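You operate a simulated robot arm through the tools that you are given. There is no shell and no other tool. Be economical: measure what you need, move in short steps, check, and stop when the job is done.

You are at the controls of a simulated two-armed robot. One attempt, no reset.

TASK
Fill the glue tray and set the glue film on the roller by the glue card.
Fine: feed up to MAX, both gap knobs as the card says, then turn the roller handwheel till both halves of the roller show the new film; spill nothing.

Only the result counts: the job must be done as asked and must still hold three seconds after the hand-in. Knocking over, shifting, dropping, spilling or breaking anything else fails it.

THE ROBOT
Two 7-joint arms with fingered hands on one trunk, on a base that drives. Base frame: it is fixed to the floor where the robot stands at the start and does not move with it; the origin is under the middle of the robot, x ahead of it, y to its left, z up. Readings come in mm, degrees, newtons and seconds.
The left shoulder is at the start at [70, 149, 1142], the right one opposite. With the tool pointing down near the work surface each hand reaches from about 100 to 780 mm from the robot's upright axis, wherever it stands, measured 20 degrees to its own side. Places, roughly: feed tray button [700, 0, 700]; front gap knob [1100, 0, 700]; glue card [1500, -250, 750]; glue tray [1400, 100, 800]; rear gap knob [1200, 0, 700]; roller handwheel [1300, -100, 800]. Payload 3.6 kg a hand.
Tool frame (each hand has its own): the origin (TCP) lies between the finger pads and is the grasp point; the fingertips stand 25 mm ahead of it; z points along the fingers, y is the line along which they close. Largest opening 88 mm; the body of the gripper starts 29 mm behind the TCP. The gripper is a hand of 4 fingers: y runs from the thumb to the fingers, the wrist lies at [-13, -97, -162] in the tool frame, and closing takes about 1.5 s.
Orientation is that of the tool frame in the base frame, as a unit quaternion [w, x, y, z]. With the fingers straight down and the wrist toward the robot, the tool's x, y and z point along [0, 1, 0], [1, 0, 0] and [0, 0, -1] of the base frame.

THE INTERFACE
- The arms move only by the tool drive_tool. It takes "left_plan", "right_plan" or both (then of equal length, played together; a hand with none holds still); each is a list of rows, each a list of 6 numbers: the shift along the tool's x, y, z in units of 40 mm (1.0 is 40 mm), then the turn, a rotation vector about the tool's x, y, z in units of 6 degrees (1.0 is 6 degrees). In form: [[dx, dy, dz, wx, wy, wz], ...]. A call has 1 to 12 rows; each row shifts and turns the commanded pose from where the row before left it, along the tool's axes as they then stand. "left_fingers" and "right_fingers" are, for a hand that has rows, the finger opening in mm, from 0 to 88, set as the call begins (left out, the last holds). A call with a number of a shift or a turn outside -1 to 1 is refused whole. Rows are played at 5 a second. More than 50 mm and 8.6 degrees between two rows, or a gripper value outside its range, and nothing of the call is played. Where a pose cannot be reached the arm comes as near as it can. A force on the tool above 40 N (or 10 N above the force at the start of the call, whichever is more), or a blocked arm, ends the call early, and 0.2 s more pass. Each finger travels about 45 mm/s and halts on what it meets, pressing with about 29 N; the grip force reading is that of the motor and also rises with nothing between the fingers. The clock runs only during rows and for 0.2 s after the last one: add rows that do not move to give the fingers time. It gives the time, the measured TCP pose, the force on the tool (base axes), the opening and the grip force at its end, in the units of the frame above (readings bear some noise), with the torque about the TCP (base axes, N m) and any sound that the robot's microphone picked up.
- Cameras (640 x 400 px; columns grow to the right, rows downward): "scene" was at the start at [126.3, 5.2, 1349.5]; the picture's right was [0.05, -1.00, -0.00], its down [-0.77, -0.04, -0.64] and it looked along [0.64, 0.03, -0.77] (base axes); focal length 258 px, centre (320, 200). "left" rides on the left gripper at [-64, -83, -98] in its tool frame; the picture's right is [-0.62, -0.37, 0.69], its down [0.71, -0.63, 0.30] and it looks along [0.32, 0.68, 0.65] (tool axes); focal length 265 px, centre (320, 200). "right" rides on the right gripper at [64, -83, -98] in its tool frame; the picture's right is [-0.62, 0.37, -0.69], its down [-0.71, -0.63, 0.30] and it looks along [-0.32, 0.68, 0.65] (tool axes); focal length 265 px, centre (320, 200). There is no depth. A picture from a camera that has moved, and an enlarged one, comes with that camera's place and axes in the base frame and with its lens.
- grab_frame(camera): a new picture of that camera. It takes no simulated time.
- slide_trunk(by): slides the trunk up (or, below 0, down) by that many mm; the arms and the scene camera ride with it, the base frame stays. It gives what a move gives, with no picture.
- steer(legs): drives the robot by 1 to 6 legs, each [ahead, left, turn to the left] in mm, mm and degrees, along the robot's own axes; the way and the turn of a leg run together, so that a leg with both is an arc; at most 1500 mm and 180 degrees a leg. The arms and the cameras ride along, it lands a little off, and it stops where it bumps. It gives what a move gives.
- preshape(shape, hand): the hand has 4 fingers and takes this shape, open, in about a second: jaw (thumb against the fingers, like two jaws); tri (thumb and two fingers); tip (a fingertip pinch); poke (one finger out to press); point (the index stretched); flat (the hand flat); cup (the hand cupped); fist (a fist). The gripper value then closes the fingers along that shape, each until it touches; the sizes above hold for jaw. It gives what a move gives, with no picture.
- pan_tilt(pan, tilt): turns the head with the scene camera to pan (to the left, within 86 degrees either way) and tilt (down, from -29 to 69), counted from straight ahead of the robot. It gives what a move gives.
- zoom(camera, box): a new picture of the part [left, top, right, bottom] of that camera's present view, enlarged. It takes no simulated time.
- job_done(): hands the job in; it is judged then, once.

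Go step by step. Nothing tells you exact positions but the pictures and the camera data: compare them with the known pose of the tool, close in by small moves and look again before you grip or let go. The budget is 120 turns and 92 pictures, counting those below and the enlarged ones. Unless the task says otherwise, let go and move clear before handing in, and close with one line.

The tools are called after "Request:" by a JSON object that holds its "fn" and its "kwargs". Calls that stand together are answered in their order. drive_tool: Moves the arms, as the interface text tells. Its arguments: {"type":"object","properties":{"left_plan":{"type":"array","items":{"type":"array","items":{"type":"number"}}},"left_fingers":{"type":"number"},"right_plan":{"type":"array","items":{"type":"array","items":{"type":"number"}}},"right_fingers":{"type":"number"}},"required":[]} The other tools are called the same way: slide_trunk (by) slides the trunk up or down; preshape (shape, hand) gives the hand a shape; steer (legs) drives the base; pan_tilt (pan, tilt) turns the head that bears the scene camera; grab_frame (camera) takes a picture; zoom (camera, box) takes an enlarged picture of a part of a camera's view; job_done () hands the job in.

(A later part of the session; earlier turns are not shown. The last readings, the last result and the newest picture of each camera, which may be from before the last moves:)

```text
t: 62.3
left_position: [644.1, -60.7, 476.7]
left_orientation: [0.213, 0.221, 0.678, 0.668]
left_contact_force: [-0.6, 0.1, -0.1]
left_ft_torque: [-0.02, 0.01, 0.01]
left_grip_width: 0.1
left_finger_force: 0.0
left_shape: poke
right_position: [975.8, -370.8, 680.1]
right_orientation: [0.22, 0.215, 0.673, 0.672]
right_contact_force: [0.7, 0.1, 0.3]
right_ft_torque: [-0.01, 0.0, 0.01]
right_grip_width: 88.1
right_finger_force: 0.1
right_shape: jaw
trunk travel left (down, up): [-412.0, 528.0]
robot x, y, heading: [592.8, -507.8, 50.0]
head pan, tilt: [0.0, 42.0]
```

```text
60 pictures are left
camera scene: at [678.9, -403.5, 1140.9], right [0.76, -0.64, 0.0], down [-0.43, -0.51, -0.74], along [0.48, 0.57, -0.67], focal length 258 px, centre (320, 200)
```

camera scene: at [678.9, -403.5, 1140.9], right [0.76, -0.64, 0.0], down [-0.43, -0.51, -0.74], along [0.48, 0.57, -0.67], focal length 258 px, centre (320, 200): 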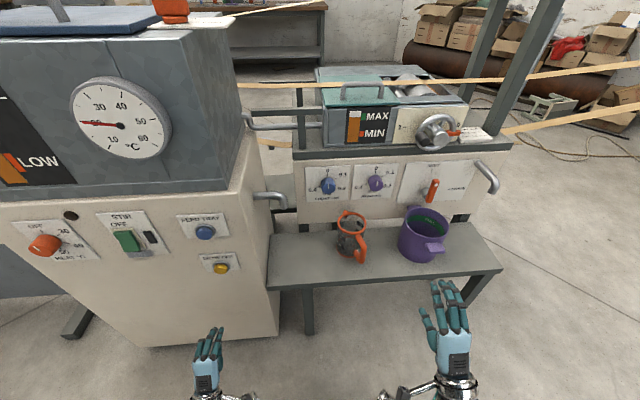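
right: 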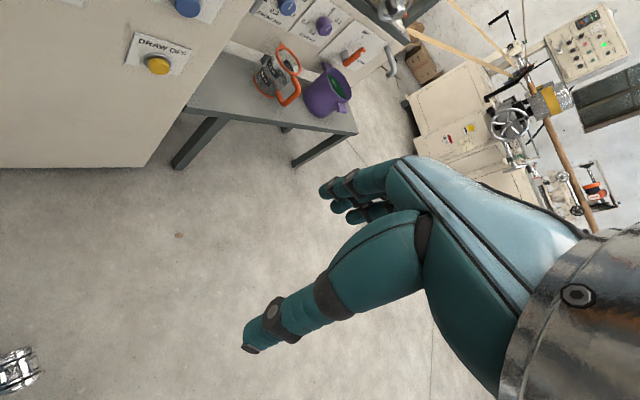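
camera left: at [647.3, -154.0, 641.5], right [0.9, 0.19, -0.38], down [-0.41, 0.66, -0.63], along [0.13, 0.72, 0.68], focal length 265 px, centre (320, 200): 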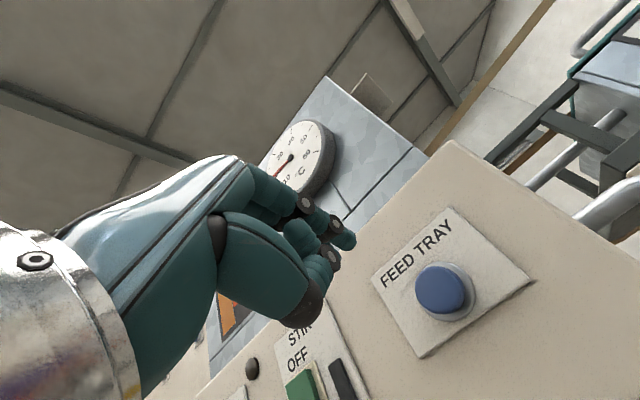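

Knob faces triangulate to about front (1099, 60, 638) and rear (1221, -24, 638). I check how much floor clearance lies between my base and the table before driving closer.

Request:
{"fn": "pan_tilt", "kwargs": {"pan": -15, "tilt": 69}}

Request:
{"fn": "grab_frame", "kwargs": {"camera": "scene"}}

```text
t: 63.2
left_position: [641.6, -61.1, 476.4]
left_orientation: [0.215, 0.223, 0.678, 0.667]
left_contact_force: [0.3, 0.8, -0.3]
left_ft_torque: [0.02, 0.03, 0.01]
left_grip_width: 0.1
left_finger_force: 0.0
left_shape: poke
right_position: [976.6, -370.9, 680.2]
right_orientation: [0.219, 0.215, 0.673, 0.672]
right_contact_force: [-0.9, 0.3, 0.4]
right_ft_torque: [0.02, 0.03, -0.01]
right_grip_width: 88.0
right_finger_force: 0.0
right_shape: jaw
trunk travel left (down, up): [-412.0, 528.0]
robot x, y, heading: [589.9, -508.4, 49.8]
head pan, tilt: [-15.0, 68.8]
```

```text
59 pictures are left
camera scene: at [671.0, -435.3, 1107.7], right [0.57, -0.82, 0.0], down [-0.76, -0.53, -0.36], along [0.3, 0.21, -0.93], focal length 258 px, centre (320, 200)
```

scene: 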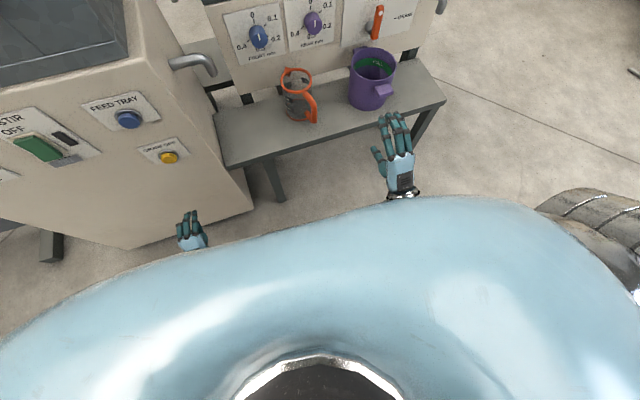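

Table legs and box stand about 580 mm ahead of my axis; I tuck the left hand back and drive 100 mm ahead, lowering the trunk a bit more.

Request:
{"fn": "drive_tool", "kwargs": {"left_plan": [[0, 0.5, -1, 0, 0, 0], [0, 0.8, -0.8, 0, 0, 0], [0, 0.8, -0.8, 0, 0, 0], [0, 0.8, -0.5, 0, 0, 0]]}}

Request:
{"fn": "steer", "kwargs": {"legs": [[100, 0, 0]]}}

Request:
{"fn": "slide_trunk", "kwargs": {"by": -80}}

Request:
{"fn": "pan_tilt", "kwargs": {"pan": 0, "tilt": 30}}

Request:
{"fn": "grab_frame", "kwargs": {"camera": "scene"}}

```text
t: 64.2
left_position: [572.2, -159.4, 595.2]
left_orientation: [0.214, 0.221, 0.678, 0.668]
left_contact_force: [0.0, -0.6, -0.4]
left_ft_torque: [-0.01, -0.03, -0.01]
left_grip_width: 0.0
left_finger_force: 0.0
left_shape: poke
right_position: [976.8, -370.1, 680.1]
right_orientation: [0.22, 0.216, 0.673, 0.672]
right_contact_force: [0.0, -0.6, -0.2]
right_ft_torque: [0.0, -0.04, -0.01]
right_grip_width: 87.9
right_finger_force: 0.1
right_shape: jaw
trunk travel left (down, up): [-412.0, 528.0]
robot x, y, heading: [596.4, -507.0, 49.6]
head pan, tilt: [-15.0, 68.8]
```

```text
t: 66.1
left_position: [634.8, -84.4, 594.4]
left_orientation: [0.215, 0.224, 0.678, 0.666]
left_contact_force: [-0.8, 0.8, 0.2]
left_ft_torque: [-0.02, -0.02, -0.03]
left_grip_width: 0.2
left_finger_force: 0.1
left_shape: poke
right_position: [1039.2, -296.9, 680.0]
right_orientation: [0.221, 0.216, 0.673, 0.672]
right_contact_force: [-0.2, -0.1, -1.5]
right_ft_torque: [-0.01, 0.03, -0.01]
right_grip_width: 87.8
right_finger_force: 0.0
right_shape: jaw
trunk travel left (down, up): [-412.0, 528.0]
robot x, y, heading: [660.0, -432.7, 50.0]
head pan, tilt: [-15.0, 68.8]
```

```text
t: 67.3
left_position: [634.2, -85.7, 514.4]
left_orientation: [0.215, 0.223, 0.678, 0.667]
left_contact_force: [-0.6, -0.5, -0.8]
left_ft_torque: [0.0, 0.0, 0.01]
left_grip_width: 0.1
left_finger_force: 0.0
left_shape: poke
right_position: [1040.0, -296.6, 600.6]
right_orientation: [0.221, 0.216, 0.673, 0.672]
right_contact_force: [0.7, -0.6, 0.1]
right_ft_torque: [0.03, 0.0, -0.03]
right_grip_width: 87.6
right_finger_force: 0.1
right_shape: jaw
trunk travel left (down, up): [-332.0, 608.0]
robot x, y, heading: [659.4, -431.9, 49.6]
head pan, tilt: [-15.0, 68.8]
```

```text
t: 68.3
left_position: [634.7, -85.3, 514.4]
left_orientation: [0.215, 0.223, 0.678, 0.667]
left_contact_force: [0.1, -0.2, 0.3]
left_ft_torque: [0.04, 0.01, -0.01]
left_grip_width: 0.2
left_finger_force: 0.1
left_shape: poke
right_position: [1039.9, -296.6, 601.5]
right_orientation: [0.221, 0.217, 0.673, 0.672]
right_contact_force: [-0.6, 0.8, -0.2]
right_ft_torque: [0.02, 0.01, 0.03]
right_grip_width: 87.9
right_finger_force: 0.0
right_shape: jaw
trunk travel left (down, up): [-332.0, 608.0]
robot x, y, heading: [657.6, -430.9, 49.7]
head pan, tilt: [0.0, 30.0]
```

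```text
58 pictures are left
camera scene: at [748.8, -321.3, 1079.0], right [0.76, -0.65, 0.0], down [-0.32, -0.38, -0.87], along [0.56, 0.66, -0.5], focal length 258 px, centre (320, 200)
```

scene: 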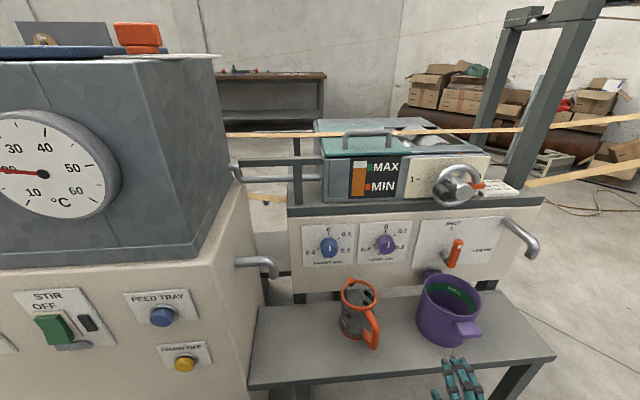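

The jug and pot stand just below and before the knobs, so my wrist must not hang below the hand. I roll the right hand about its finger axis so the wrist swings out to the right and up.

Request:
{"fn": "drive_tool", "kwargs": {"right_plan": [[0, 0.5, 0, 0, 0, 0], [0, 0.5, 0, 0, 0, 0], [0, 0, 0, 0, 0, -1], [0, 0, 0, 0, 0, -1], [0, 0, 0, 0, 0, -1], [0, 0, 0, 0, 0, -1], [0, 0, 0, 0, 0, -1], [0, 0, 0, 0, 0, -1], [0, 0, 0, 0, 0, -1], [0, 0, 0, 0, 0, -1], [0, 0, 0, 0, 0, -1], [0, 0, 0, 0, 0, -1]]}}

Request:
{"fn": "drive_tool", "kwargs": {"right_plan": [[0, 0, 0, 0, 0, -1], [0, 0, 0, 0, 0, -1], [0, 0, 0, 0, 0, -1], [0, 0, 0, 0, 0, -1], [0, 0, 0, 0, 0, -1], [0, 0, 0, 0, 0, -1], [0, 0, 0, 0, 0, -1], [0, 0, 0, 0, 0, -1], [0, 0, 0, 0, 0, -1], [0, 0, 0, 0, 0, -1], [0, 0, 0, 0, 0, -1], [0, 0, 0, 0, 0, 0]]}}

Request:
{"fn": "zoom", "kwargs": {"camera": "scene", "box": [280, 180, 600, 400]}}

Request:
{"fn": "grab_frame", "kwargs": {"camera": "right"}}

```text
t: 70.9
left_position: [635.0, -85.1, 514.5]
left_orientation: [0.215, 0.224, 0.678, 0.666]
left_contact_force: [0.7, -0.1, -0.3]
left_ft_torque: [0.03, -0.02, -0.02]
left_grip_width: 0.0
left_finger_force: 0.0
left_shape: poke
right_position: [1038.7, -297.2, 639.1]
right_orientation: [0.527, -0.151, 0.691, 0.471]
right_contact_force: [-0.4, 1.3, -1.3]
right_ft_torque: [-0.02, -0.04, -0.03]
right_grip_width: 88.0
right_finger_force: 0.1
right_shape: jaw
trunk travel left (down, up): [-332.0, 608.0]
robot x, y, heading: [658.6, -428.0, 49.7]
head pan, tilt: [0.0, 30.0]
```

```text
t: 73.5
left_position: [635.2, -85.1, 515.2]
left_orientation: [0.214, 0.222, 0.678, 0.667]
left_contact_force: [-0.3, 0.7, -0.3]
left_ft_torque: [0.03, -0.01, 0.0]
left_grip_width: 0.1
left_finger_force: 0.0
left_shape: poke
right_position: [1073.8, -288.3, 603.4]
right_orientation: [0.699, -0.502, 0.497, 0.11]
right_contact_force: [0.4, 0.1, -0.2]
right_ft_torque: [-0.03, 0.0, -0.01]
right_grip_width: 87.8
right_finger_force: 0.1
right_shape: jaw
right hand out of reach, approached as far as the arm can: row 6, 7, 8, 9, 10, 11
trunk travel left (down, up): [-332.0, 608.0]
robot x, y, heading: [657.3, -431.7, 49.6]
head pan, tilt: [0.0, 30.0]
```

```text
1.82 times, centred on (440, 290) of scene
camera zoom: at [748.8, -321.3, 1079.1], right [0.76, -0.65, 0.0], down [-0.32, -0.38, -0.87], along [0.56, 0.66, -0.5], focal length 468 px, centre (102, 36)
```

zoom: 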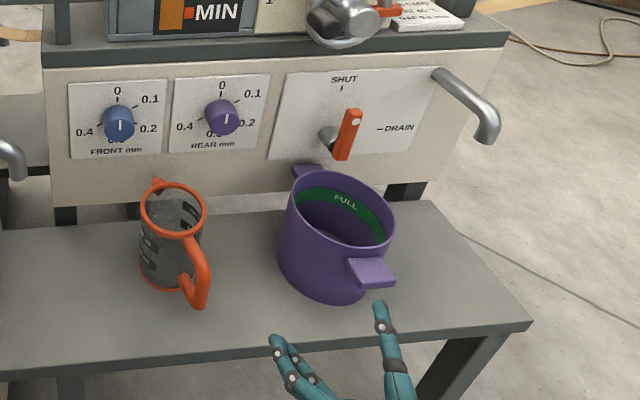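

```text
56 pictures are left
camera right: at [1101.3, -430.6, 602.2], right [-0.94, -0.17, 0.28], down [0.25, 0.2, 0.95], along [-0.22, 0.97, -0.14], focal length 265 px, centre (320, 200)
```

right: 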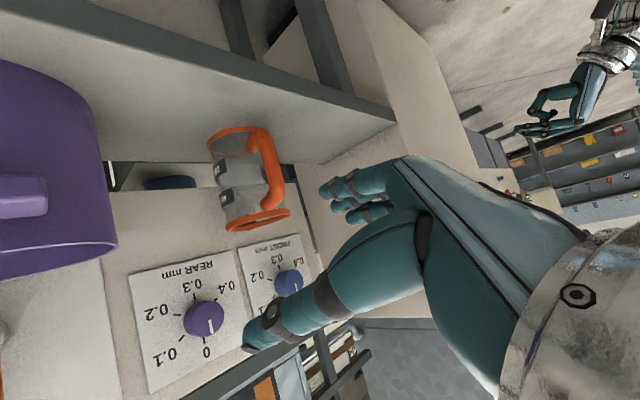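

The roll past about -95° isn't reachable, so I return to -96° and advance toward the rear knob (about r-line centred, z 652), stopping 75 mm short.

Request:
{"fn": "drive_tool", "kwargs": {"right_plan": [[0, 0, 0, 0, 0, 1], [0, 0, 0, 0, 0, 1], [0, 0, 0, 0, 0, 1], [0, 0, 0, 0, 0, 1], [0, 0, 0, 0, 0, 1], [-0.3, 0, 0, 0, 0, 0], [0, 0.1, 0.9, 0, 0, 0], [0, 0.1, 0.9, 0, 0, 0], [0, 0.1, 0.9, 0, 0, 0], [0, 0.1, 0.9, 0, 0, 0], [0, 0, 0, 0, 0, 0]]}}

Request:
{"fn": "grab_frame", "kwargs": {"camera": "scene"}}

Request:
{"fn": "grab_frame", "kwargs": {"camera": "right"}}

```text
t: 75.9
left_position: [635.1, -84.5, 515.0]
left_orientation: [0.214, 0.222, 0.678, 0.667]
left_contact_force: [0.2, -0.1, -0.5]
left_ft_torque: [-0.02, -0.03, 0.0]
left_grip_width: 0.0
left_finger_force: 0.0
left_shape: poke
right_position: [1144.0, -162.4, 612.8]
right_orientation: [0.647, -0.355, 0.611, 0.285]
right_contact_force: [1.0, 0.0, 0.1]
right_ft_torque: [0.02, -0.02, 0.01]
right_grip_width: 87.8
right_finger_force: 0.0
right_shape: jaw
trunk travel left (down, up): [-332.0, 608.0]
robot x, y, heading: [661.2, -432.6, 49.6]
head pan, tilt: [0.0, 30.0]
```

```text
55 pictures are left
camera scene: at [748.6, -321.6, 1079.2], right [0.76, -0.65, 0.0], down [-0.32, -0.38, -0.87], along [0.56, 0.66, -0.5], focal length 258 px, centre (320, 200)
```

scene: 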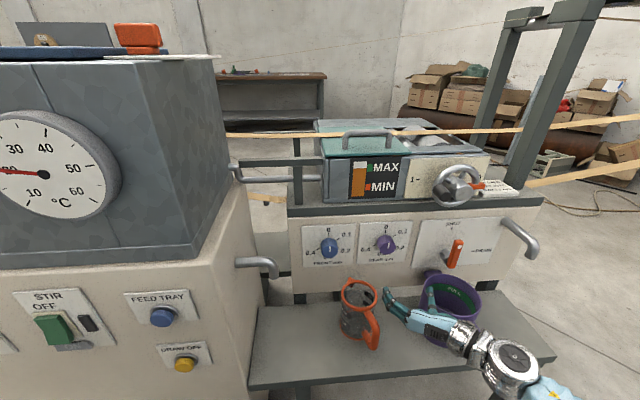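

```text
54 pictures are left
camera right: at [1159.0, -295.9, 559.2], right [-0.76, -0.3, 0.58], down [0.62, -0.07, 0.78], along [-0.19, 0.95, 0.25], focal length 265 px, centre (320, 200)
```

right: 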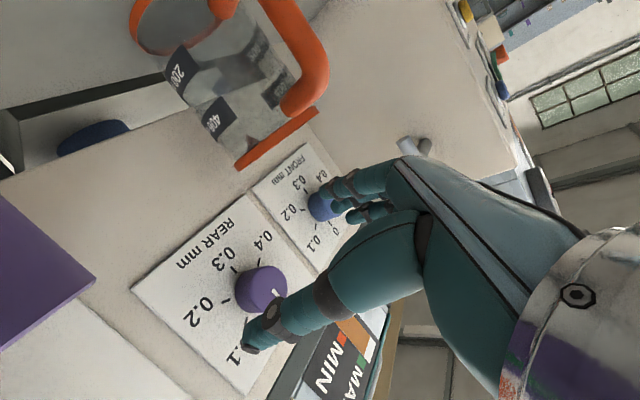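

Orientation is right, but the height dropped to 613 with the limit; I raise 40 mm and shift 20 mm left before going further in.

Request:
{"fn": "drive_tool", "kwargs": {"right_plan": [[-0.5, 0.2, 0, 0, 0, 0], [-0.48, 0.3, 0, 0, 0, 0], [0, 0, 0.6, 0, 0, 0], [0, 0, 0.6, 0, 0, 0], [0, 0, 0, 0, 0, 0]]}}

Request:
{"fn": "zoom", "kwargs": {"camera": "scene", "box": [300, 190, 500, 340]}}

Request:
{"fn": "grab_frame", "kwargs": {"camera": "right"}}

```text
t: 77.1
left_position: [635.3, -83.9, 514.5]
left_orientation: [0.214, 0.222, 0.678, 0.667]
left_contact_force: [0.3, 0.1, 0.3]
left_ft_torque: [0.03, 0.01, -0.02]
left_grip_width: 0.2
left_finger_force: 0.0
left_shape: poke
right_position: [1153.1, -107.9, 651.4]
right_orientation: [0.647, -0.356, 0.611, 0.286]
right_contact_force: [0.3, -1.1, -0.6]
right_ft_torque: [0.0, 0.0, 0.02]
right_grip_width: 88.0
right_finger_force: 0.1
right_shape: jaw
trunk travel left (down, up): [-332.0, 608.0]
robot x, y, heading: [659.8, -430.3, 49.5]
head pan, tilt: [0.0, 30.0]
```

```text
2.67 times, centred on (400, 265) of scene
camera zoom: at [748.7, -321.5, 1079.2], right [0.76, -0.65, 0.0], down [-0.32, -0.38, -0.87], along [0.56, 0.66, -0.5], focal length 687 px, centre (107, 27)
```

zoom: 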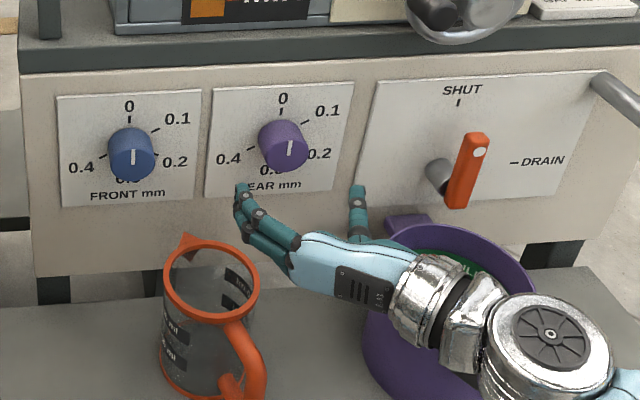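

```text
52 pictures are left
camera right: at [1167.4, -242.0, 597.0], right [-0.76, -0.31, 0.57], down [0.62, -0.07, 0.78], along [-0.2, 0.95, 0.25], focal length 265 px, centre (320, 200)
```

right: 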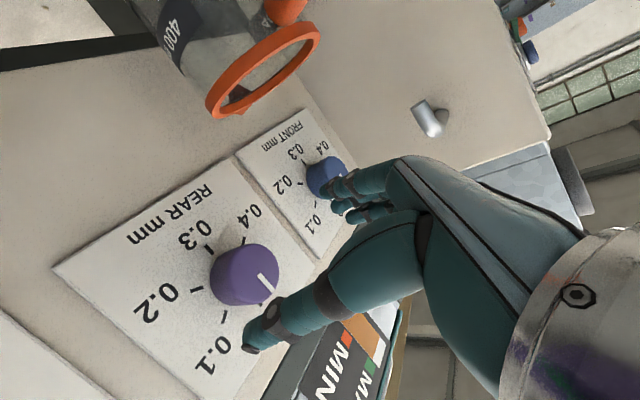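

TCP lines up with the rear knob (face at about f 673, z 658). I advance 72 mm with 7 mm up, then close.

Request:
{"fn": "drive_tool", "kwargs": {"right_plan": [[-0.17, -0.06, 0.6, 0, 0, 0], [0, 0, 0.6, 0, 0, 0], [0, 0, 0.6, 0, 0, 0], [0, 0, 0, 0, 0, 0]]}}

Request:
{"fn": "zoom", "kwargs": {"camera": "scene", "box": [320, 200, 440, 290]}}

Request:
{"fn": "grab_frame", "kwargs": {"camera": "right"}}

```text
t: 78.1
left_position: [635.5, -84.4, 515.0]
left_orientation: [0.215, 0.222, 0.678, 0.668]
left_contact_force: [0.5, -0.3, -0.1]
left_ft_torque: [-0.03, -0.01, 0.02]
left_grip_width: 0.1
left_finger_force: 0.1
left_shape: poke
right_position: [1197.4, -49.7, 659.6]
right_orientation: [0.647, -0.356, 0.611, 0.286]
right_contact_force: [0.1, 0.3, -1.0]
right_ft_torque: [-0.03, 0.0, 0.0]
right_grip_width: 87.9
right_finger_force: 0.0
right_shape: jaw
trunk travel left (down, up): [-332.0, 608.0]
robot x, y, heading: [657.1, -430.7, 49.6]
head pan, tilt: [0.0, 30.0]
```

```text
4.44 times, centred on (380, 245) of scene
camera zoom: at [748.6, -321.6, 1079.2], right [0.76, -0.65, 0.0], down [-0.32, -0.38, -0.87], along [0.56, 0.66, -0.5], focal length 1145 px, centre (53, 0)
```

zoom: 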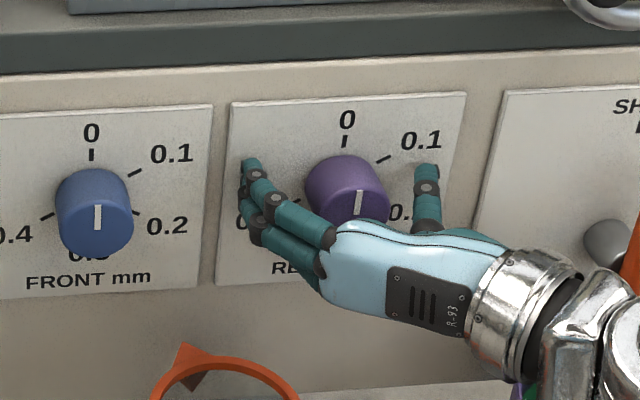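

```text
50 pictures are left
camera right: at [1211.2, -184.0, 606.1], right [-0.76, -0.31, 0.58], down [0.62, -0.08, 0.78], along [-0.2, 0.95, 0.25], focal length 265 px, centre (320, 200)
```

right: 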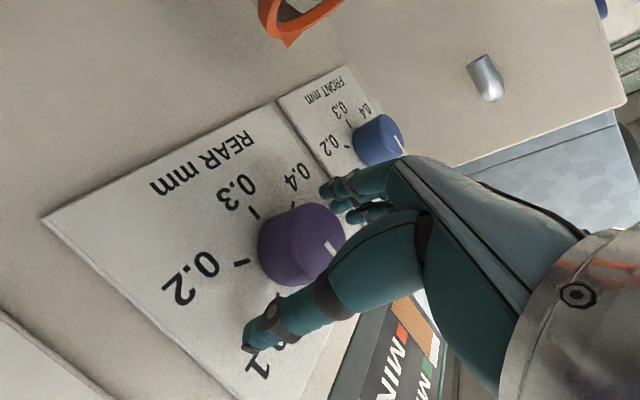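

Knob face projects right onto the TCP. I close the fingers.

Request:
{"fn": "drive_tool", "kwargs": {"right_fingers": 0, "right_plan": [[0, 0, 0, 0, 0, 0], [0, 0, 0, 0, 0, 0], [0, 0, 0, 0, 0, 0], [0, 0, 0, 0, 0, 0], [0, 0, 0, 0, 0, 0], [0, 0, 0, 0, 0, 0], [0, 0, 0, 0, 0, 0], [0, 0, 0, 0, 0, 0], [0, 0, 0, 0, 0, 0]]}}

Request:
{"fn": "zoom", "kwargs": {"camera": "scene", "box": [320, 200, 440, 290]}}

```text
t: 80.1
left_position: [635.3, -85.5, 514.4]
left_orientation: [0.214, 0.222, 0.678, 0.667]
left_contact_force: [-0.2, 0.1, -0.1]
left_ft_torque: [-0.01, 0.02, 0.0]
left_grip_width: 0.0
left_finger_force: 0.2
left_shape: poke
right_position: [1196.7, -50.6, 659.6]
right_orientation: [0.647, -0.355, 0.611, 0.286]
right_contact_force: [2.9, -0.2, 2.1]
right_ft_torque: [0.05, -0.02, 0.0]
right_grip_width: 32.5
right_finger_force: 28.9
right_shape: jaw
trunk travel left (down, up): [-332.0, 608.0]
robot x, y, heading: [659.9, -429.0, 49.7]
head pan, tilt: [0.0, 30.0]
```

```text
4.44 times, centred on (380, 245) of scene
camera zoom: at [748.9, -321.6, 1079.1], right [0.76, -0.65, 0.0], down [-0.32, -0.38, -0.87], along [0.56, 0.66, -0.5], focal length 1145 px, centre (53, 0)
```

zoom: 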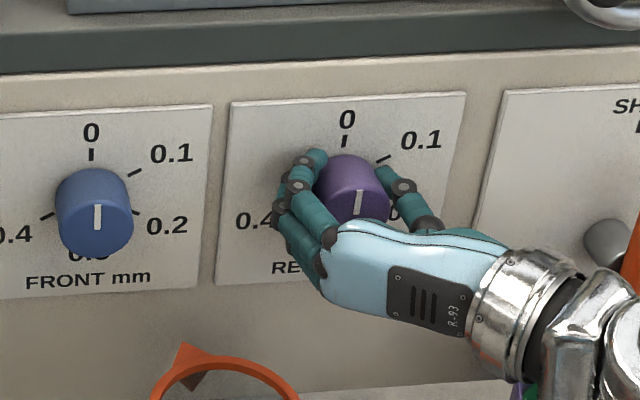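

Gripped on the knob (32.5 mm). I turn 36° clockwise first and look.

Request:
{"fn": "drive_tool", "kwargs": {"right_plan": [[0, 0, 0, 0, 0, 1], [0, 0, 0, 0, 0, 1], [0, 0, 0, 0, 0, 1], [0, 0, 0, 0, 0, 1], [0, 0, 0, 0, 0, 1], [0, 0, 0, 0, 0, 1], [0, 0, 0, 0, 0, 0]]}}

Request:
{"fn": "zoom", "kwargs": {"camera": "scene", "box": [320, 200, 480, 320]}}

Request:
{"fn": "grab_frame", "kwargs": {"camera": "right"}}

```text
t: 81.7
left_position: [634.8, -85.8, 514.5]
left_orientation: [0.214, 0.223, 0.678, 0.667]
left_contact_force: [0.0, -0.1, 0.7]
left_ft_torque: [0.01, 0.0, -0.03]
left_grip_width: 0.0
left_finger_force: 0.2
left_shape: poke
right_position: [1198.3, -50.2, 658.6]
right_orientation: [0.527, -0.149, 0.691, 0.471]
right_contact_force: [7.9, -3.7, 3.2]
right_ft_torque: [0.04, -0.05, -0.04]
right_grip_width: 30.9
right_finger_force: 28.9
right_shape: jaw
trunk travel left (down, up): [-332.0, 608.0]
robot x, y, heading: [655.7, -430.7, 49.9]
head pan, tilt: [0.0, 30.0]
```

```text
3.33 times, centred on (400, 260) of scene
camera zoom: at [749.3, -321.9, 1079.1], right [0.76, -0.65, 0.0], down [-0.32, -0.38, -0.87], along [0.56, 0.66, -0.5], focal length 858 px, centre (53, 0)
```

zoom: 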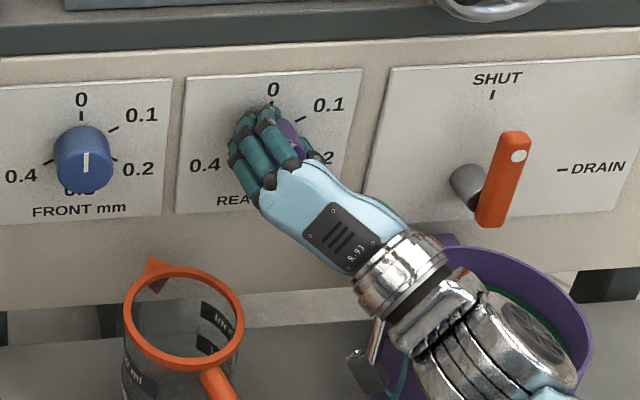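

```text
47 pictures are left
camera right: at [1172.4, -155.6, 562.2], right [-0.42, -0.55, 0.72], down [0.91, -0.28, 0.31], along [0.03, 0.78, 0.62], focal length 265 px, centre (320, 200)
```

right: 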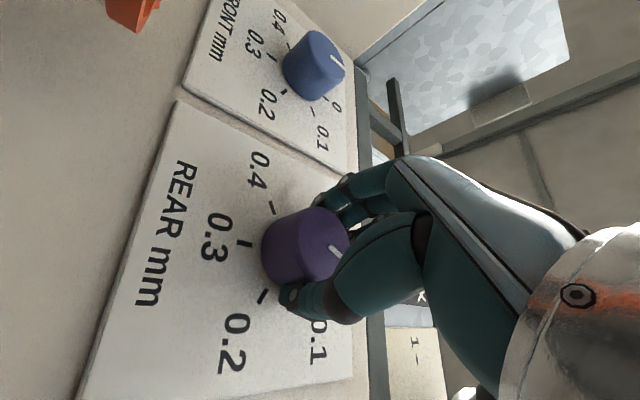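

Request:
{"fn": "zoom", "kwargs": {"camera": "right", "box": [220, 10, 420, 330]}}

```text
1.25 times, centred on (320, 170) of right
camera zoom: at [1172.4, -155.6, 562.2], right [-0.42, -0.55, 0.72], down [0.91, -0.28, 0.31], along [0.03, 0.78, 0.62], focal length 332 px, centre (320, 238)
```

zoom: 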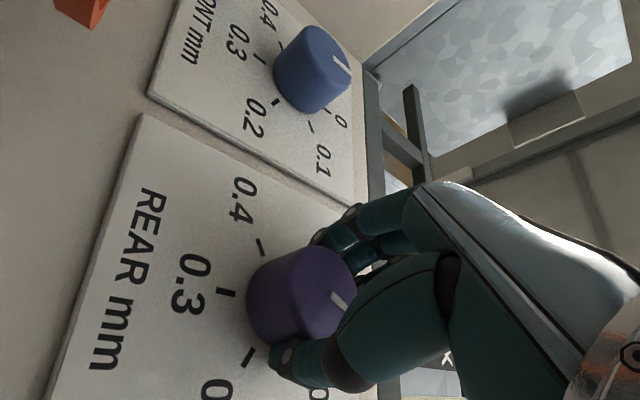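

Request:
{"fn": "zoom", "kwargs": {"camera": "scene", "box": [368, 220, 408, 250]}}

Request:
{"fn": "zoom", "kwargs": {"camera": "right", "box": [255, 190, 375, 310]}}

```text
13.33 times, centred on (388, 235) of scene
camera zoom: at [749.3, -321.9, 1079.1], right [0.76, -0.65, 0.0], down [-0.32, -0.38, -0.87], along [0.56, 0.66, -0.5], focal length 3434 px, centre (-587, -267)
```

zoom: 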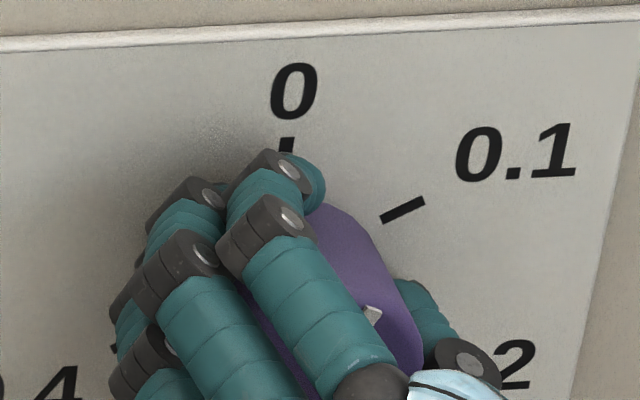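

```text
3.33 times, centred on (315, 250) of right
camera zoom: at [1172.4, -155.6, 562.2], right [-0.42, -0.55, 0.72], down [0.91, -0.28, 0.31], along [0.03, 0.78, 0.62], focal length 885 px, centre (337, 33)
```

zoom: 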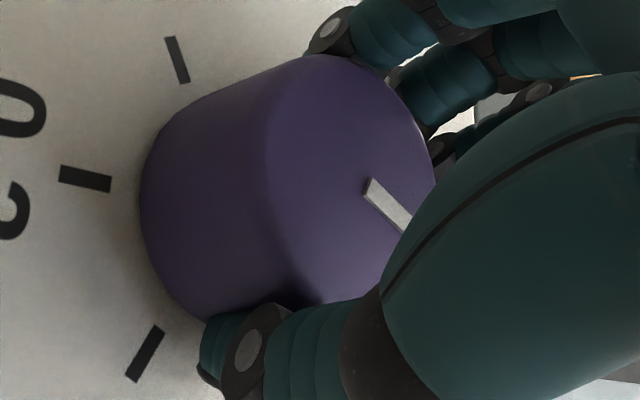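

The mark lies about 36–40° past 0, so it turns with the hand. To keep the wrist above the pot I regrip: open, roll back, close again.

Request:
{"fn": "drive_tool", "kwargs": {"right_fingers": 88, "right_plan": [[0, 0, 0, 0, 0, 0], [0, 0, 0, 0, 0, 0], [0, 0, 0, 0, 0, 0], [0, 0, 0, 0, 0, 0], [0, 0, 0, 0, 0, 0], [0, 0, 0, 0, 0, 0], [0, 0, 0, 0, 0, 0], [0, 0, 0, 0, 0, -1], [0, 0, 0, 0, 0, -1], [0, 0, 0, 0, 0, -1], [0, 0, 0, 0, 0, -1], [0, 0, 0, 0, 0, 0]]}}

Request:
{"fn": "zoom", "kwargs": {"camera": "scene", "box": [350, 210, 430, 270]}}

```text
t: 84.3
left_position: [635.9, -85.5, 512.7]
left_orientation: [0.215, 0.223, 0.678, 0.666]
left_contact_force: [0.5, 0.4, -0.9]
left_ft_torque: [0.0, -0.01, 0.03]
left_grip_width: 0.1
left_finger_force: 0.0
left_shape: poke
right_position: [1197.3, -49.9, 656.7]
right_orientation: [0.614, -0.29, 0.645, 0.351]
right_contact_force: [0.9, 0.3, 0.2]
right_ft_torque: [-0.02, -0.04, -0.03]
right_grip_width: 87.6
right_finger_force: 0.0
right_shape: jaw
trunk travel left (down, up): [-332.0, 608.0]
robot x, y, heading: [658.6, -428.4, 49.8]
head pan, tilt: [0.0, 30.0]
```

```text
6.67 times, centred on (390, 240) of scene
camera zoom: at [748.8, -321.3, 1079.1], right [0.76, -0.65, 0.0], down [-0.32, -0.38, -0.87], along [0.56, 0.66, -0.5], focal length 1717 px, centre (-147, -67)
```

zoom: 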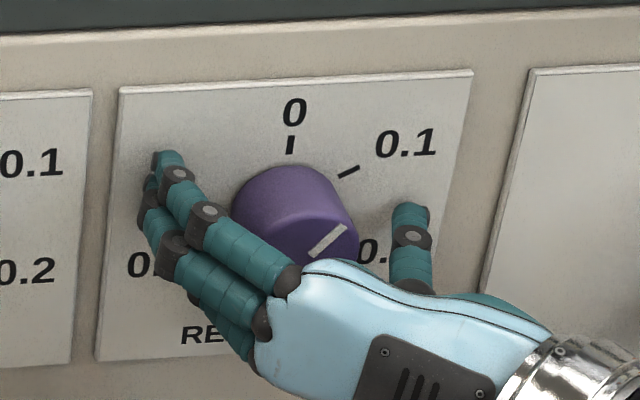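

Mark is at about 45°, needing roughly 13–15° more to parallel the 0.1 tick. I close and turn 12°.

Request:
{"fn": "drive_tool", "kwargs": {"right_fingers": 0, "right_plan": [[0, 0, 0, 0, 0, 0], [0, 0, 0, 0, 0, 0], [0, 0, 0, 0, 0, 0], [0, 0, 0, 0, 0, 0], [0, 0, 0, 0, 0, 0], [0, 0, 0, 0, 0, 0], [0, 0, 0, 0, 0, 0], [0, 0, 0, 0, 0, 0], [0, 0, 0, 0, 0, 1], [0, 0, 0, 0, 0, 1], [0, 0, 0, 0, 0, 0]]}}

Request:
{"fn": "zoom", "kwargs": {"camera": "scene", "box": [350, 210, 430, 270]}}

```text
t: 86.7
left_position: [635.6, -84.4, 513.5]
left_orientation: [0.214, 0.223, 0.678, 0.666]
left_contact_force: [-0.5, -0.2, -0.1]
left_ft_torque: [0.01, 0.01, 0.01]
left_grip_width: 0.0
left_finger_force: 0.1
left_shape: poke
right_position: [1196.8, -50.6, 656.8]
right_orientation: [0.574, -0.22, 0.671, 0.413]
right_contact_force: [5.2, -2.1, 0.1]
right_ft_torque: [0.03, -0.02, -0.04]
right_grip_width: 33.1
right_finger_force: 29.6
right_shape: jaw
trunk travel left (down, up): [-332.0, 608.0]
robot x, y, heading: [656.8, -425.8, 49.8]
head pan, tilt: [0.0, 30.0]
```

```text
6.67 times, centred on (390, 240) of scene
camera zoom: at [749.4, -321.5, 1079.1], right [0.76, -0.65, 0.0], down [-0.32, -0.38, -0.87], along [0.56, 0.66, -0.5], focal length 1717 px, centre (-147, -67)
```

zoom: 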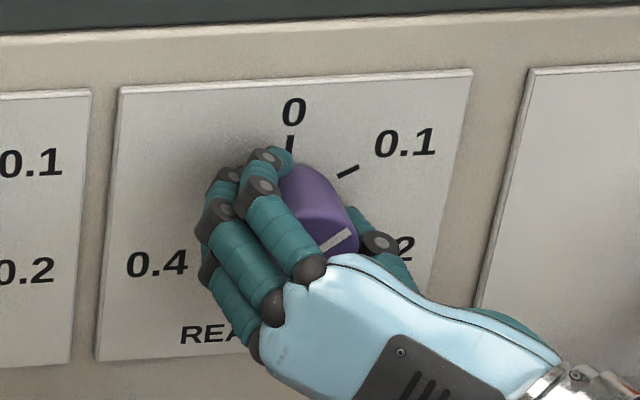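

The mark looks parallel to the 0.1 tick. I release and back off straight to see it.

Request:
{"fn": "drive_tool", "kwargs": {"right_fingers": 88, "right_plan": [[0, 0, 0, 0, 0, 0], [0, 0, 0, 0, 0, 0], [0, 0, 0, 0, 0, 0], [0, 0, 0, 0, 0, 0], [0, 0, 0, 0, 0, 0], [0, 0, 0, 0, 0, 0], [0, 0, 0, 0, 0, -1], [0, 0, 0, 0, 0, -1], [0, 0, -0.5, 0, 0, -1], [0, 0, -0.5, 0, 0, -1], [0, 0, -0.6, 0, 0, 0], [0, 0, 0, 0, 0, 0]]}}

Request:
{"fn": "zoom", "kwargs": {"camera": "scene", "box": [310, 210, 410, 270]}}

```text
t: 89.3
left_position: [635.3, -84.3, 514.6]
left_orientation: [0.215, 0.223, 0.678, 0.667]
left_contact_force: [-0.2, -0.1, -0.4]
left_ft_torque: [0.02, -0.04, 0.01]
left_grip_width: 0.0
left_finger_force: 0.2
left_shape: poke
right_position: [1159.3, -104.1, 656.7]
right_orientation: [0.647, -0.356, 0.611, 0.285]
right_contact_force: [0.9, -0.3, -0.9]
right_ft_torque: [-0.03, 0.01, 0.0]
right_grip_width: 87.6
right_finger_force: 0.1
right_shape: jaw
trunk travel left (down, up): [-332.0, 608.0]
robot x, y, heading: [657.4, -427.9, 49.6]
head pan, tilt: [0.0, 30.0]
```

```text
6.40 times, centred on (360, 240) of scene
camera zoom: at [748.9, -321.1, 1079.1], right [0.76, -0.65, 0.0], down [-0.32, -0.38, -0.87], along [0.56, 0.66, -0.5], focal length 1648 px, centre (64, -56)
```

zoom: 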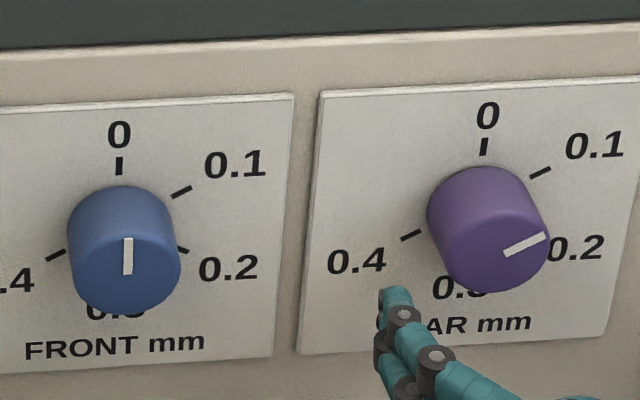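

Possibly overshoot by ~6°. I measure it more closely.

Request:
{"fn": "zoom", "kwargs": {"camera": "scene", "box": [370, 222, 410, 252]}}

```text
13.33 times, centred on (390, 237) of scene
camera zoom: at [748.9, -321.1, 1079.1], right [0.76, -0.65, 0.0], down [-0.32, -0.38, -0.87], along [0.56, 0.66, -0.5], focal length 3434 px, centre (-613, -293)
```

zoom: 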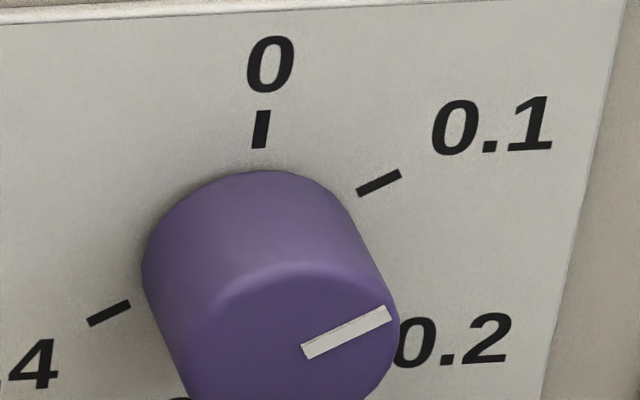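

The mark is exactly parallel to the 0.1 tick: rear knob done. Now I shift 145 mm left to the front knob.

Request:
{"fn": "drive_tool", "kwargs": {"right_plan": [[-0.1, 0.9, 0, 0, 0, 0], [-0.1, 0.9, 0, 0, 0, 0], [-0.1, 0.9, 0, 0, 0, 0], [-0.1, 0.9, 0, 0, 0, 0], [0, 0, 0, 0, 0, 0]]}}

Request:
{"fn": "grab_frame", "kwargs": {"camera": "right"}}

Request:
{"fn": "zoom", "kwargs": {"camera": "scene", "box": [270, 200, 430, 320]}}

```text
t: 90.5
left_position: [634.2, -84.9, 514.3]
left_orientation: [0.214, 0.222, 0.678, 0.667]
left_contact_force: [-0.3, -0.3, -0.5]
left_ft_torque: [0.0, -0.01, 0.03]
left_grip_width: 0.0
left_finger_force: 0.0
left_shape: poke
right_position: [1042.0, -18.6, 658.0]
right_orientation: [0.647, -0.355, 0.611, 0.286]
right_contact_force: [0.3, -0.6, 0.2]
right_ft_torque: [0.01, 0.0, 0.0]
right_grip_width: 87.9
right_finger_force: 0.0
right_shape: jaw
trunk travel left (down, up): [-332.0, 608.0]
robot x, y, heading: [657.6, -429.0, 49.8]
head pan, tilt: [0.0, 30.0]
```

```text
39 pictures are left
camera right: at [1057.0, -151.1, 604.9], right [-0.76, -0.3, 0.57], down [0.62, -0.08, 0.78], along [-0.19, 0.95, 0.25], focal length 265 px, centre (320, 200)
```

right: 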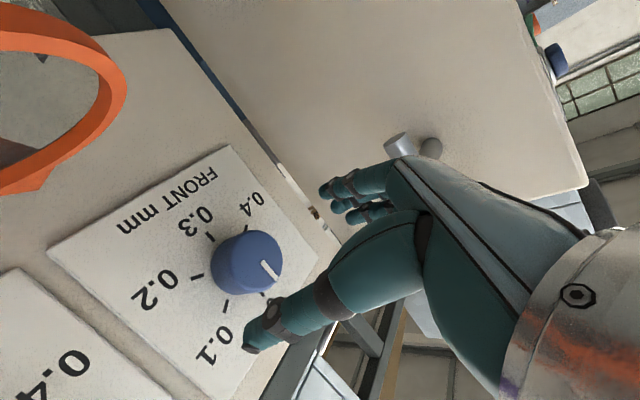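

```text
3.33 times, centred on (350, 260) of scene
camera zoom: at [748.9, -321.6, 1079.1], right [0.76, -0.65, 0.0], down [-0.32, -0.38, -0.87], along [0.56, 0.66, -0.5], focal length 858 px, centre (220, 0)
```

zoom: 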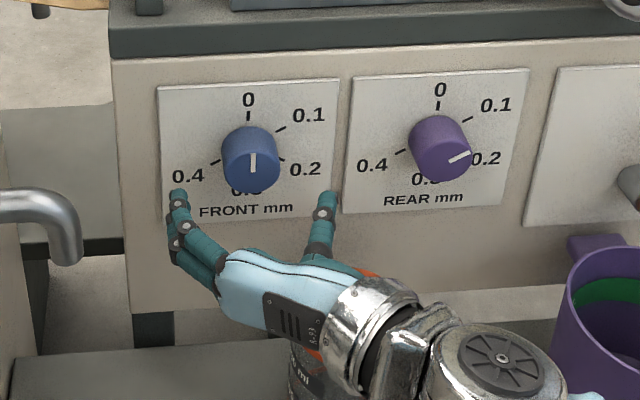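

Aligned with the front knob; I advance 66 mm and close.

Request:
{"fn": "drive_tool", "kwargs": {"right_plan": [[0, 0.05, 0.55, 0, 0, 0], [0, 0, 0.55, 0, 0, 0], [0, 0, 0.55, 0, 0, 0], [0, 0, 0, 0, 0, 0]]}}

Request:
{"fn": "grab_frame", "kwargs": {"camera": "right"}}

```text
t: 91.5
left_position: [635.0, -84.9, 514.0]
left_orientation: [0.215, 0.223, 0.678, 0.667]
left_contact_force: [-0.2, 0.6, 0.7]
left_ft_torque: [0.03, -0.08, -0.01]
left_grip_width: 0.1
left_finger_force: 0.0
left_shape: poke
right_position: [1077.4, 37.4, 657.6]
right_orientation: [0.647, -0.357, 0.61, 0.286]
right_contact_force: [-2.5, -7.1, -0.2]
right_ft_torque: [0.01, 0.01, 0.32]
right_grip_width: 86.9
right_finger_force: 0.1
right_shape: jaw
trunk travel left (down, up): [-332.0, 608.0]
robot x, y, heading: [659.1, -429.7, 49.6]
head pan, tilt: [0.0, 30.0]
```

```text
37 pictures are left
camera right: at [1093.3, -97.3, 604.7], right [-0.76, -0.31, 0.58], down [0.62, -0.07, 0.78], along [-0.2, 0.95, 0.25], focal length 265 px, centre (320, 200)
```

right: 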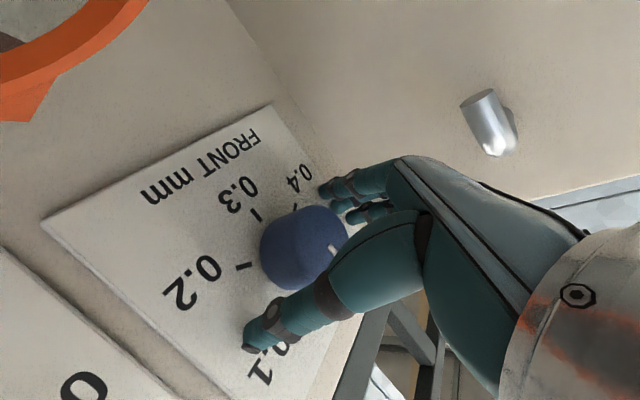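

Fingertips lightly touch the panel; I ease back 3 mm and close.

Request:
{"fn": "drive_tool", "kwargs": {"right_fingers": 0, "right_plan": [[0, 0, -0.1, 0, 0, 0], [0, 0, 0, 0, 0, 0], [0, 0, 0, 0, 0, 0], [0, 0, 0, 0, 0, 0], [0, 0, 0, 0, 0, 0], [0, 0, 0, 0, 0, 0], [0, 0, 0, 0, 0, 0], [0, 0, 0, 0, 0, 0], [0, 0, 0, 0, 0, 0]]}}

Request:
{"fn": "drive_tool", "kwargs": {"right_plan": [[0, 0, 0, 0, 0, 1], [0, 0, 0, 0, 0, 1], [0, 0, 0, 0, 0, 1], [0, 0, 0, 0, 0, 1], [0, 0, 0, 0, 0, 1], [0, 0, 0, 0, 0, 0]]}}

Request:
{"fn": "zoom", "kwargs": {"camera": "scene", "box": [290, 210, 390, 290]}}

```text
t: 93.5
left_position: [635.2, -84.7, 515.7]
left_orientation: [0.214, 0.223, 0.678, 0.667]
left_contact_force: [0.2, -0.2, 0.3]
left_ft_torque: [-0.03, 0.03, -0.05]
left_grip_width: 0.0
left_finger_force: 0.1
left_shape: poke
right_position: [1078.2, 32.5, 657.3]
right_orientation: [0.647, -0.354, 0.612, 0.285]
right_contact_force: [7.8, -10.9, 0.5]
right_ft_torque: [0.07, 0.05, -0.11]
right_grip_width: 30.8
right_finger_force: 28.8
right_shape: jaw
trunk travel left (down, up): [-332.0, 608.0]
robot x, y, heading: [659.7, -430.1, 49.6]
head pan, tilt: [0.0, 30.0]
```

```text
t: 94.9
left_position: [634.7, -83.5, 514.1]
left_orientation: [0.215, 0.223, 0.678, 0.667]
left_contact_force: [-0.2, 0.4, -0.1]
left_ft_torque: [0.02, 0.01, 0.01]
left_grip_width: 0.2
left_finger_force: 0.0
left_shape: poke
right_position: [1078.3, 33.8, 657.2]
right_orientation: [0.55, -0.184, 0.683, 0.444]
right_contact_force: [8.3, -10.3, -6.9]
right_ft_torque: [-0.13, 0.07, -0.01]
right_grip_width: 28.3
right_finger_force: 29.3
right_shape: jaw
trunk travel left (down, up): [-332.0, 608.0]
robot x, y, heading: [657.6, -429.0, 49.6]
head pan, tilt: [0.0, 30.0]
```

```text
5.00 times, centred on (340, 250) of scene
camera zoom: at [750.3, -321.8, 1079.0], right [0.76, -0.65, 0.0], down [-0.32, -0.38, -0.87], along [0.56, 0.66, -0.5], focal length 1288 px, centre (220, -50)
```

zoom: 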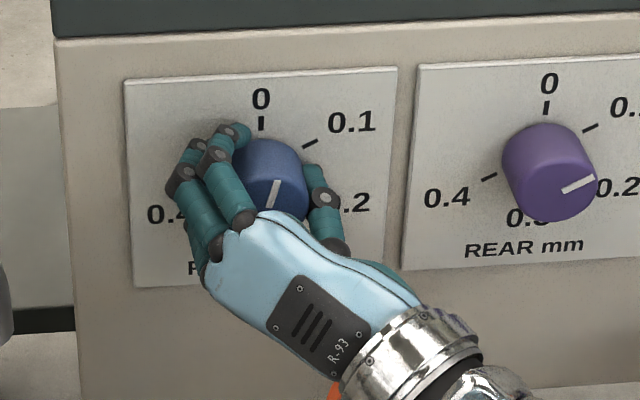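

It turned only ~12° with an off-centre grip (side force says the hand is too far left). I open, roll back, shift 6 mm right and regrip.

Request:
{"fn": "drive_tool", "kwargs": {"right_fingers": 88, "right_plan": [[0, 0, 0, 0, 0, 0], [0, 0, 0, 0, 0, 0], [0, 0, 0, 0, 0, 0], [0, 0, 0, 0, 0, 0], [0, 0, 0, 0, 0, 0], [0, 0, 0, 0, 0, 0], [0, 0, 0, 0, 0, -1], [0, 0, 0, 0, 0, -1], [0, 0, 0, 0, 0, -1], [0, 0, 0, 0, 0, -1], [0, 0, 0, 0, 0, -1], [0, -0.15, 0, 0, 0, 0]]}}

Request:
{"fn": "zoom", "kwargs": {"camera": "scene", "box": [290, 210, 390, 290]}}

Request:
{"fn": "drive_tool", "kwargs": {"right_fingers": 0, "right_plan": [[0, 0, 0, 0, 0, 0], [0, 0, 0, 0, 0, 0], [0, 0, 0, 0, 0, 0], [0, 0, 0, 0, 0, 0], [0, 0, 0, 0, 0, 0], [0, 0, 0, 0, 0, 0], [0, 0, 0, 0, 0, 0], [0, 0, 0, 0, 0, 0], [0, 0, 0, 0, 0, 0]]}}

```text
t: 97.5
left_position: [635.0, -85.1, 514.2]
left_orientation: [0.216, 0.223, 0.677, 0.667]
left_contact_force: [0.4, 0.2, 0.2]
left_ft_torque: [-0.03, 0.0, -0.02]
left_grip_width: 0.0
left_finger_force: 0.1
left_shape: poke
right_position: [1081.0, 29.4, 656.9]
right_orientation: [0.647, -0.356, 0.611, 0.286]
right_contact_force: [0.0, -0.2, 0.2]
right_ft_torque: [-0.04, 0.0, -0.02]
right_grip_width: 87.8
right_finger_force: 0.1
right_shape: jaw
trunk travel left (down, up): [-332.0, 608.0]
robot x, y, heading: [656.3, -430.6, 49.5]
head pan, tilt: [0.0, 30.0]
```

```text
5.00 times, centred on (340, 250) of scene
camera zoom: at [748.9, -321.5, 1079.1], right [0.76, -0.65, 0.0], down [-0.32, -0.38, -0.87], along [0.56, 0.66, -0.5], focal length 1288 px, centre (220, -50)
```

zoom: 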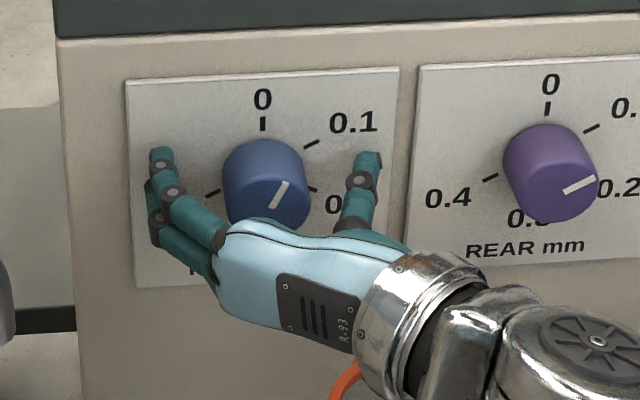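

```text
t: 99.5
left_position: [634.8, -84.5, 514.0]
left_orientation: [0.214, 0.222, 0.678, 0.667]
left_contact_force: [-0.1, 0.3, 0.1]
left_ft_torque: [-0.01, 0.01, 0.01]
left_grip_width: 0.0
left_finger_force: 0.0
left_shape: poke
right_position: [1082.2, 29.6, 658.6]
right_orientation: [0.647, -0.356, 0.611, 0.285]
right_contact_force: [2.0, -1.0, 1.5]
right_ft_torque: [0.0, -0.03, -0.01]
right_grip_width: 33.9
right_finger_force: 28.7
right_shape: jaw
trunk travel left (down, up): [-332.0, 608.0]
robot x, y, heading: [658.3, -429.4, 49.7]
head pan, tilt: [0.0, 30.0]
```

Centred grip now. Mark is at about 28°; I turn 24° (opening adds a few degrees).

Request:
{"fn": "drive_tool", "kwargs": {"right_plan": [[0, 0, 0, 0, 0, 1], [0, 0, 0, 0, 0, 1], [0, 0, 0, 0, 0, 1], [0, 0, 0, 0, 0, 1], [0, 0, 0, 0, 0, 0]]}}

Request:
{"fn": "zoom", "kwargs": {"camera": "scene", "box": [310, 225, 350, 255]}}

```text
t: 100.7
left_position: [634.0, -85.5, 514.3]
left_orientation: [0.214, 0.223, 0.678, 0.667]
left_contact_force: [0.1, 0.0, -0.1]
left_ft_torque: [0.0, 0.01, -0.03]
left_grip_width: 0.3
left_finger_force: 0.0
left_shape: poke
right_position: [1081.6, 28.8, 657.3]
right_orientation: [0.574, -0.219, 0.672, 0.414]
right_contact_force: [5.0, -7.6, -2.5]
right_ft_torque: [-0.08, 0.0, -0.11]
right_grip_width: 33.1
right_finger_force: 28.3
right_shape: jaw
trunk travel left (down, up): [-332.0, 608.0]
robot x, y, heading: [662.6, -428.4, 49.9]
head pan, tilt: [0.0, 30.0]
```

```text
13.33 times, centred on (330, 240) of scene
camera zoom: at [749.7, -321.9, 1079.1], right [0.76, -0.65, 0.0], down [-0.32, -0.38, -0.87], along [0.56, 0.66, -0.5], focal length 3434 px, centre (187, -333)
```

zoom: 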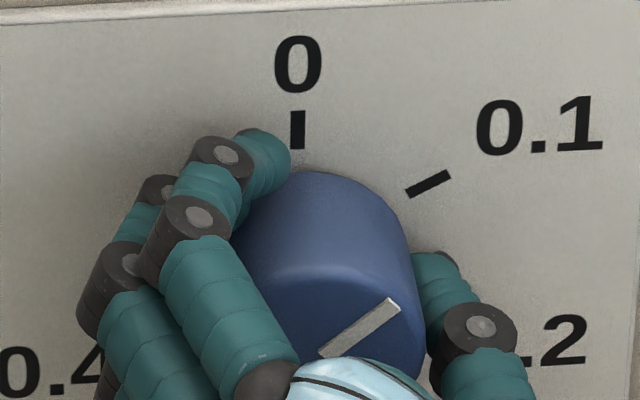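

Request:
{"fn": "drive_tool", "kwargs": {"right_fingers": 88, "right_plan": [[0, 0, 0, 0, 0, 0], [0, 0, 0, 0, 0, 0], [0, 0, 0, 0, 0, 0], [0, 0, 0, 0, 0, 0], [0, 0, 0, 0, 0, 0], [0, 0, 0, 0, 0, 0], [0, 0, 0, 0, 0, -1], [0, 0, 0, 0, 0, -1], [0, 0, 0, 0, 0, -1], [0, 0, 0, 0, 0, -1], [0, 0, 0, 0, 0, 0]]}}

Request:
{"fn": "zoom", "kwargs": {"camera": "scene", "box": [310, 225, 350, 255]}}

```text
t: 103.1
left_position: [635.7, -85.1, 514.1]
left_orientation: [0.215, 0.222, 0.678, 0.667]
left_contact_force: [-0.4, 0.2, 0.3]
left_ft_torque: [0.01, 0.01, 0.03]
left_grip_width: 0.0
left_finger_force: 0.0
left_shape: poke
right_position: [1082.8, 30.3, 657.8]
right_orientation: [0.647, -0.356, 0.611, 0.285]
right_contact_force: [0.7, 0.2, -0.4]
right_ft_torque: [0.01, 0.02, -0.01]
right_grip_width: 87.6
right_finger_force: 0.0
right_shape: jaw
trunk travel left (down, up): [-332.0, 608.0]
robot x, y, heading: [657.6, -430.4, 49.7]
head pan, tilt: [0.0, 30.0]
```

```text
13.33 times, centred on (330, 240) of scene
camera zoom: at [748.8, -321.4, 1079.1], right [0.76, -0.65, 0.0], down [-0.32, -0.38, -0.87], along [0.56, 0.66, -0.5], focal length 3434 px, centre (187, -333)
```

zoom: 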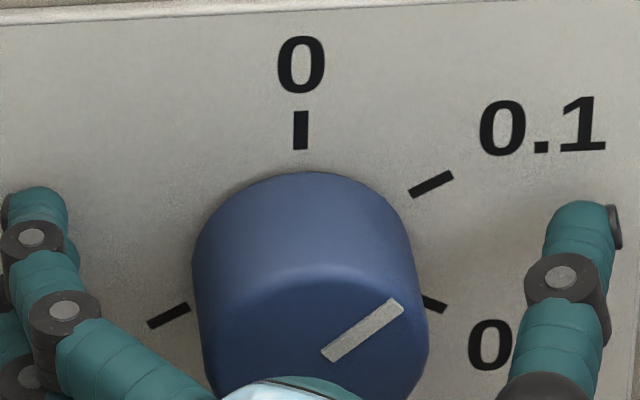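

Mark stays ~10° short of 0.1. Regrip and turn about 10° more.

Request:
{"fn": "drive_tool", "kwargs": {"right_fingers": 0, "right_plan": [[0, 0, 0, 0, 0, 0], [0, 0, 0, 0, 0, 0], [0, 0, 0, 0, 0, 0], [0, 0, 0, 0, 0, 0], [0, 0, 0, 0, 0, 0], [0, 0, 0, 0, 0, 0], [0, 0, 0, 0, 0, 0], [0, 0, 0, 0, 0, 0], [0, 0, 0, 0, 0, 0.9], [0, 0, 0, 0, 0, 0.9], [0, 0, 0, 0, 0, 0]]}}

Request:
{"fn": "zoom", "kwargs": {"camera": "scene", "box": [310, 225, 350, 255]}}

```text
t: 105.5
left_position: [634.9, -85.4, 514.6]
left_orientation: [0.215, 0.223, 0.677, 0.667]
left_contact_force: [0.1, 0.3, 0.3]
left_ft_torque: [0.0, 0.0, 0.02]
left_grip_width: 0.0
left_finger_force: 0.0
left_shape: poke
right_position: [1081.6, 30.2, 657.9]
right_orientation: [0.618, -0.295, 0.642, 0.345]
right_contact_force: [6.5, -1.9, 2.7]
right_ft_torque: [0.09, -0.01, -0.06]
right_grip_width: 33.1
right_finger_force: 29.7
right_shape: jaw
trunk travel left (down, up): [-332.0, 608.0]
robot x, y, heading: [655.9, -427.9, 49.7]
head pan, tilt: [0.0, 30.0]
```

```text
13.33 times, centred on (330, 240) of scene
camera zoom: at [749.3, -321.9, 1079.1], right [0.76, -0.65, 0.0], down [-0.32, -0.38, -0.87], along [0.56, 0.66, -0.5], focal length 3434 px, centre (187, -333)
```

zoom: 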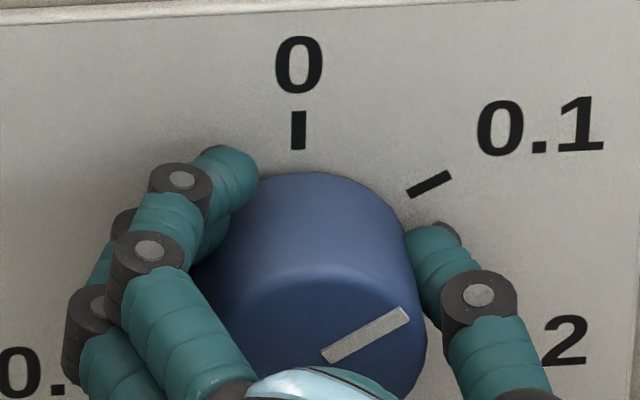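

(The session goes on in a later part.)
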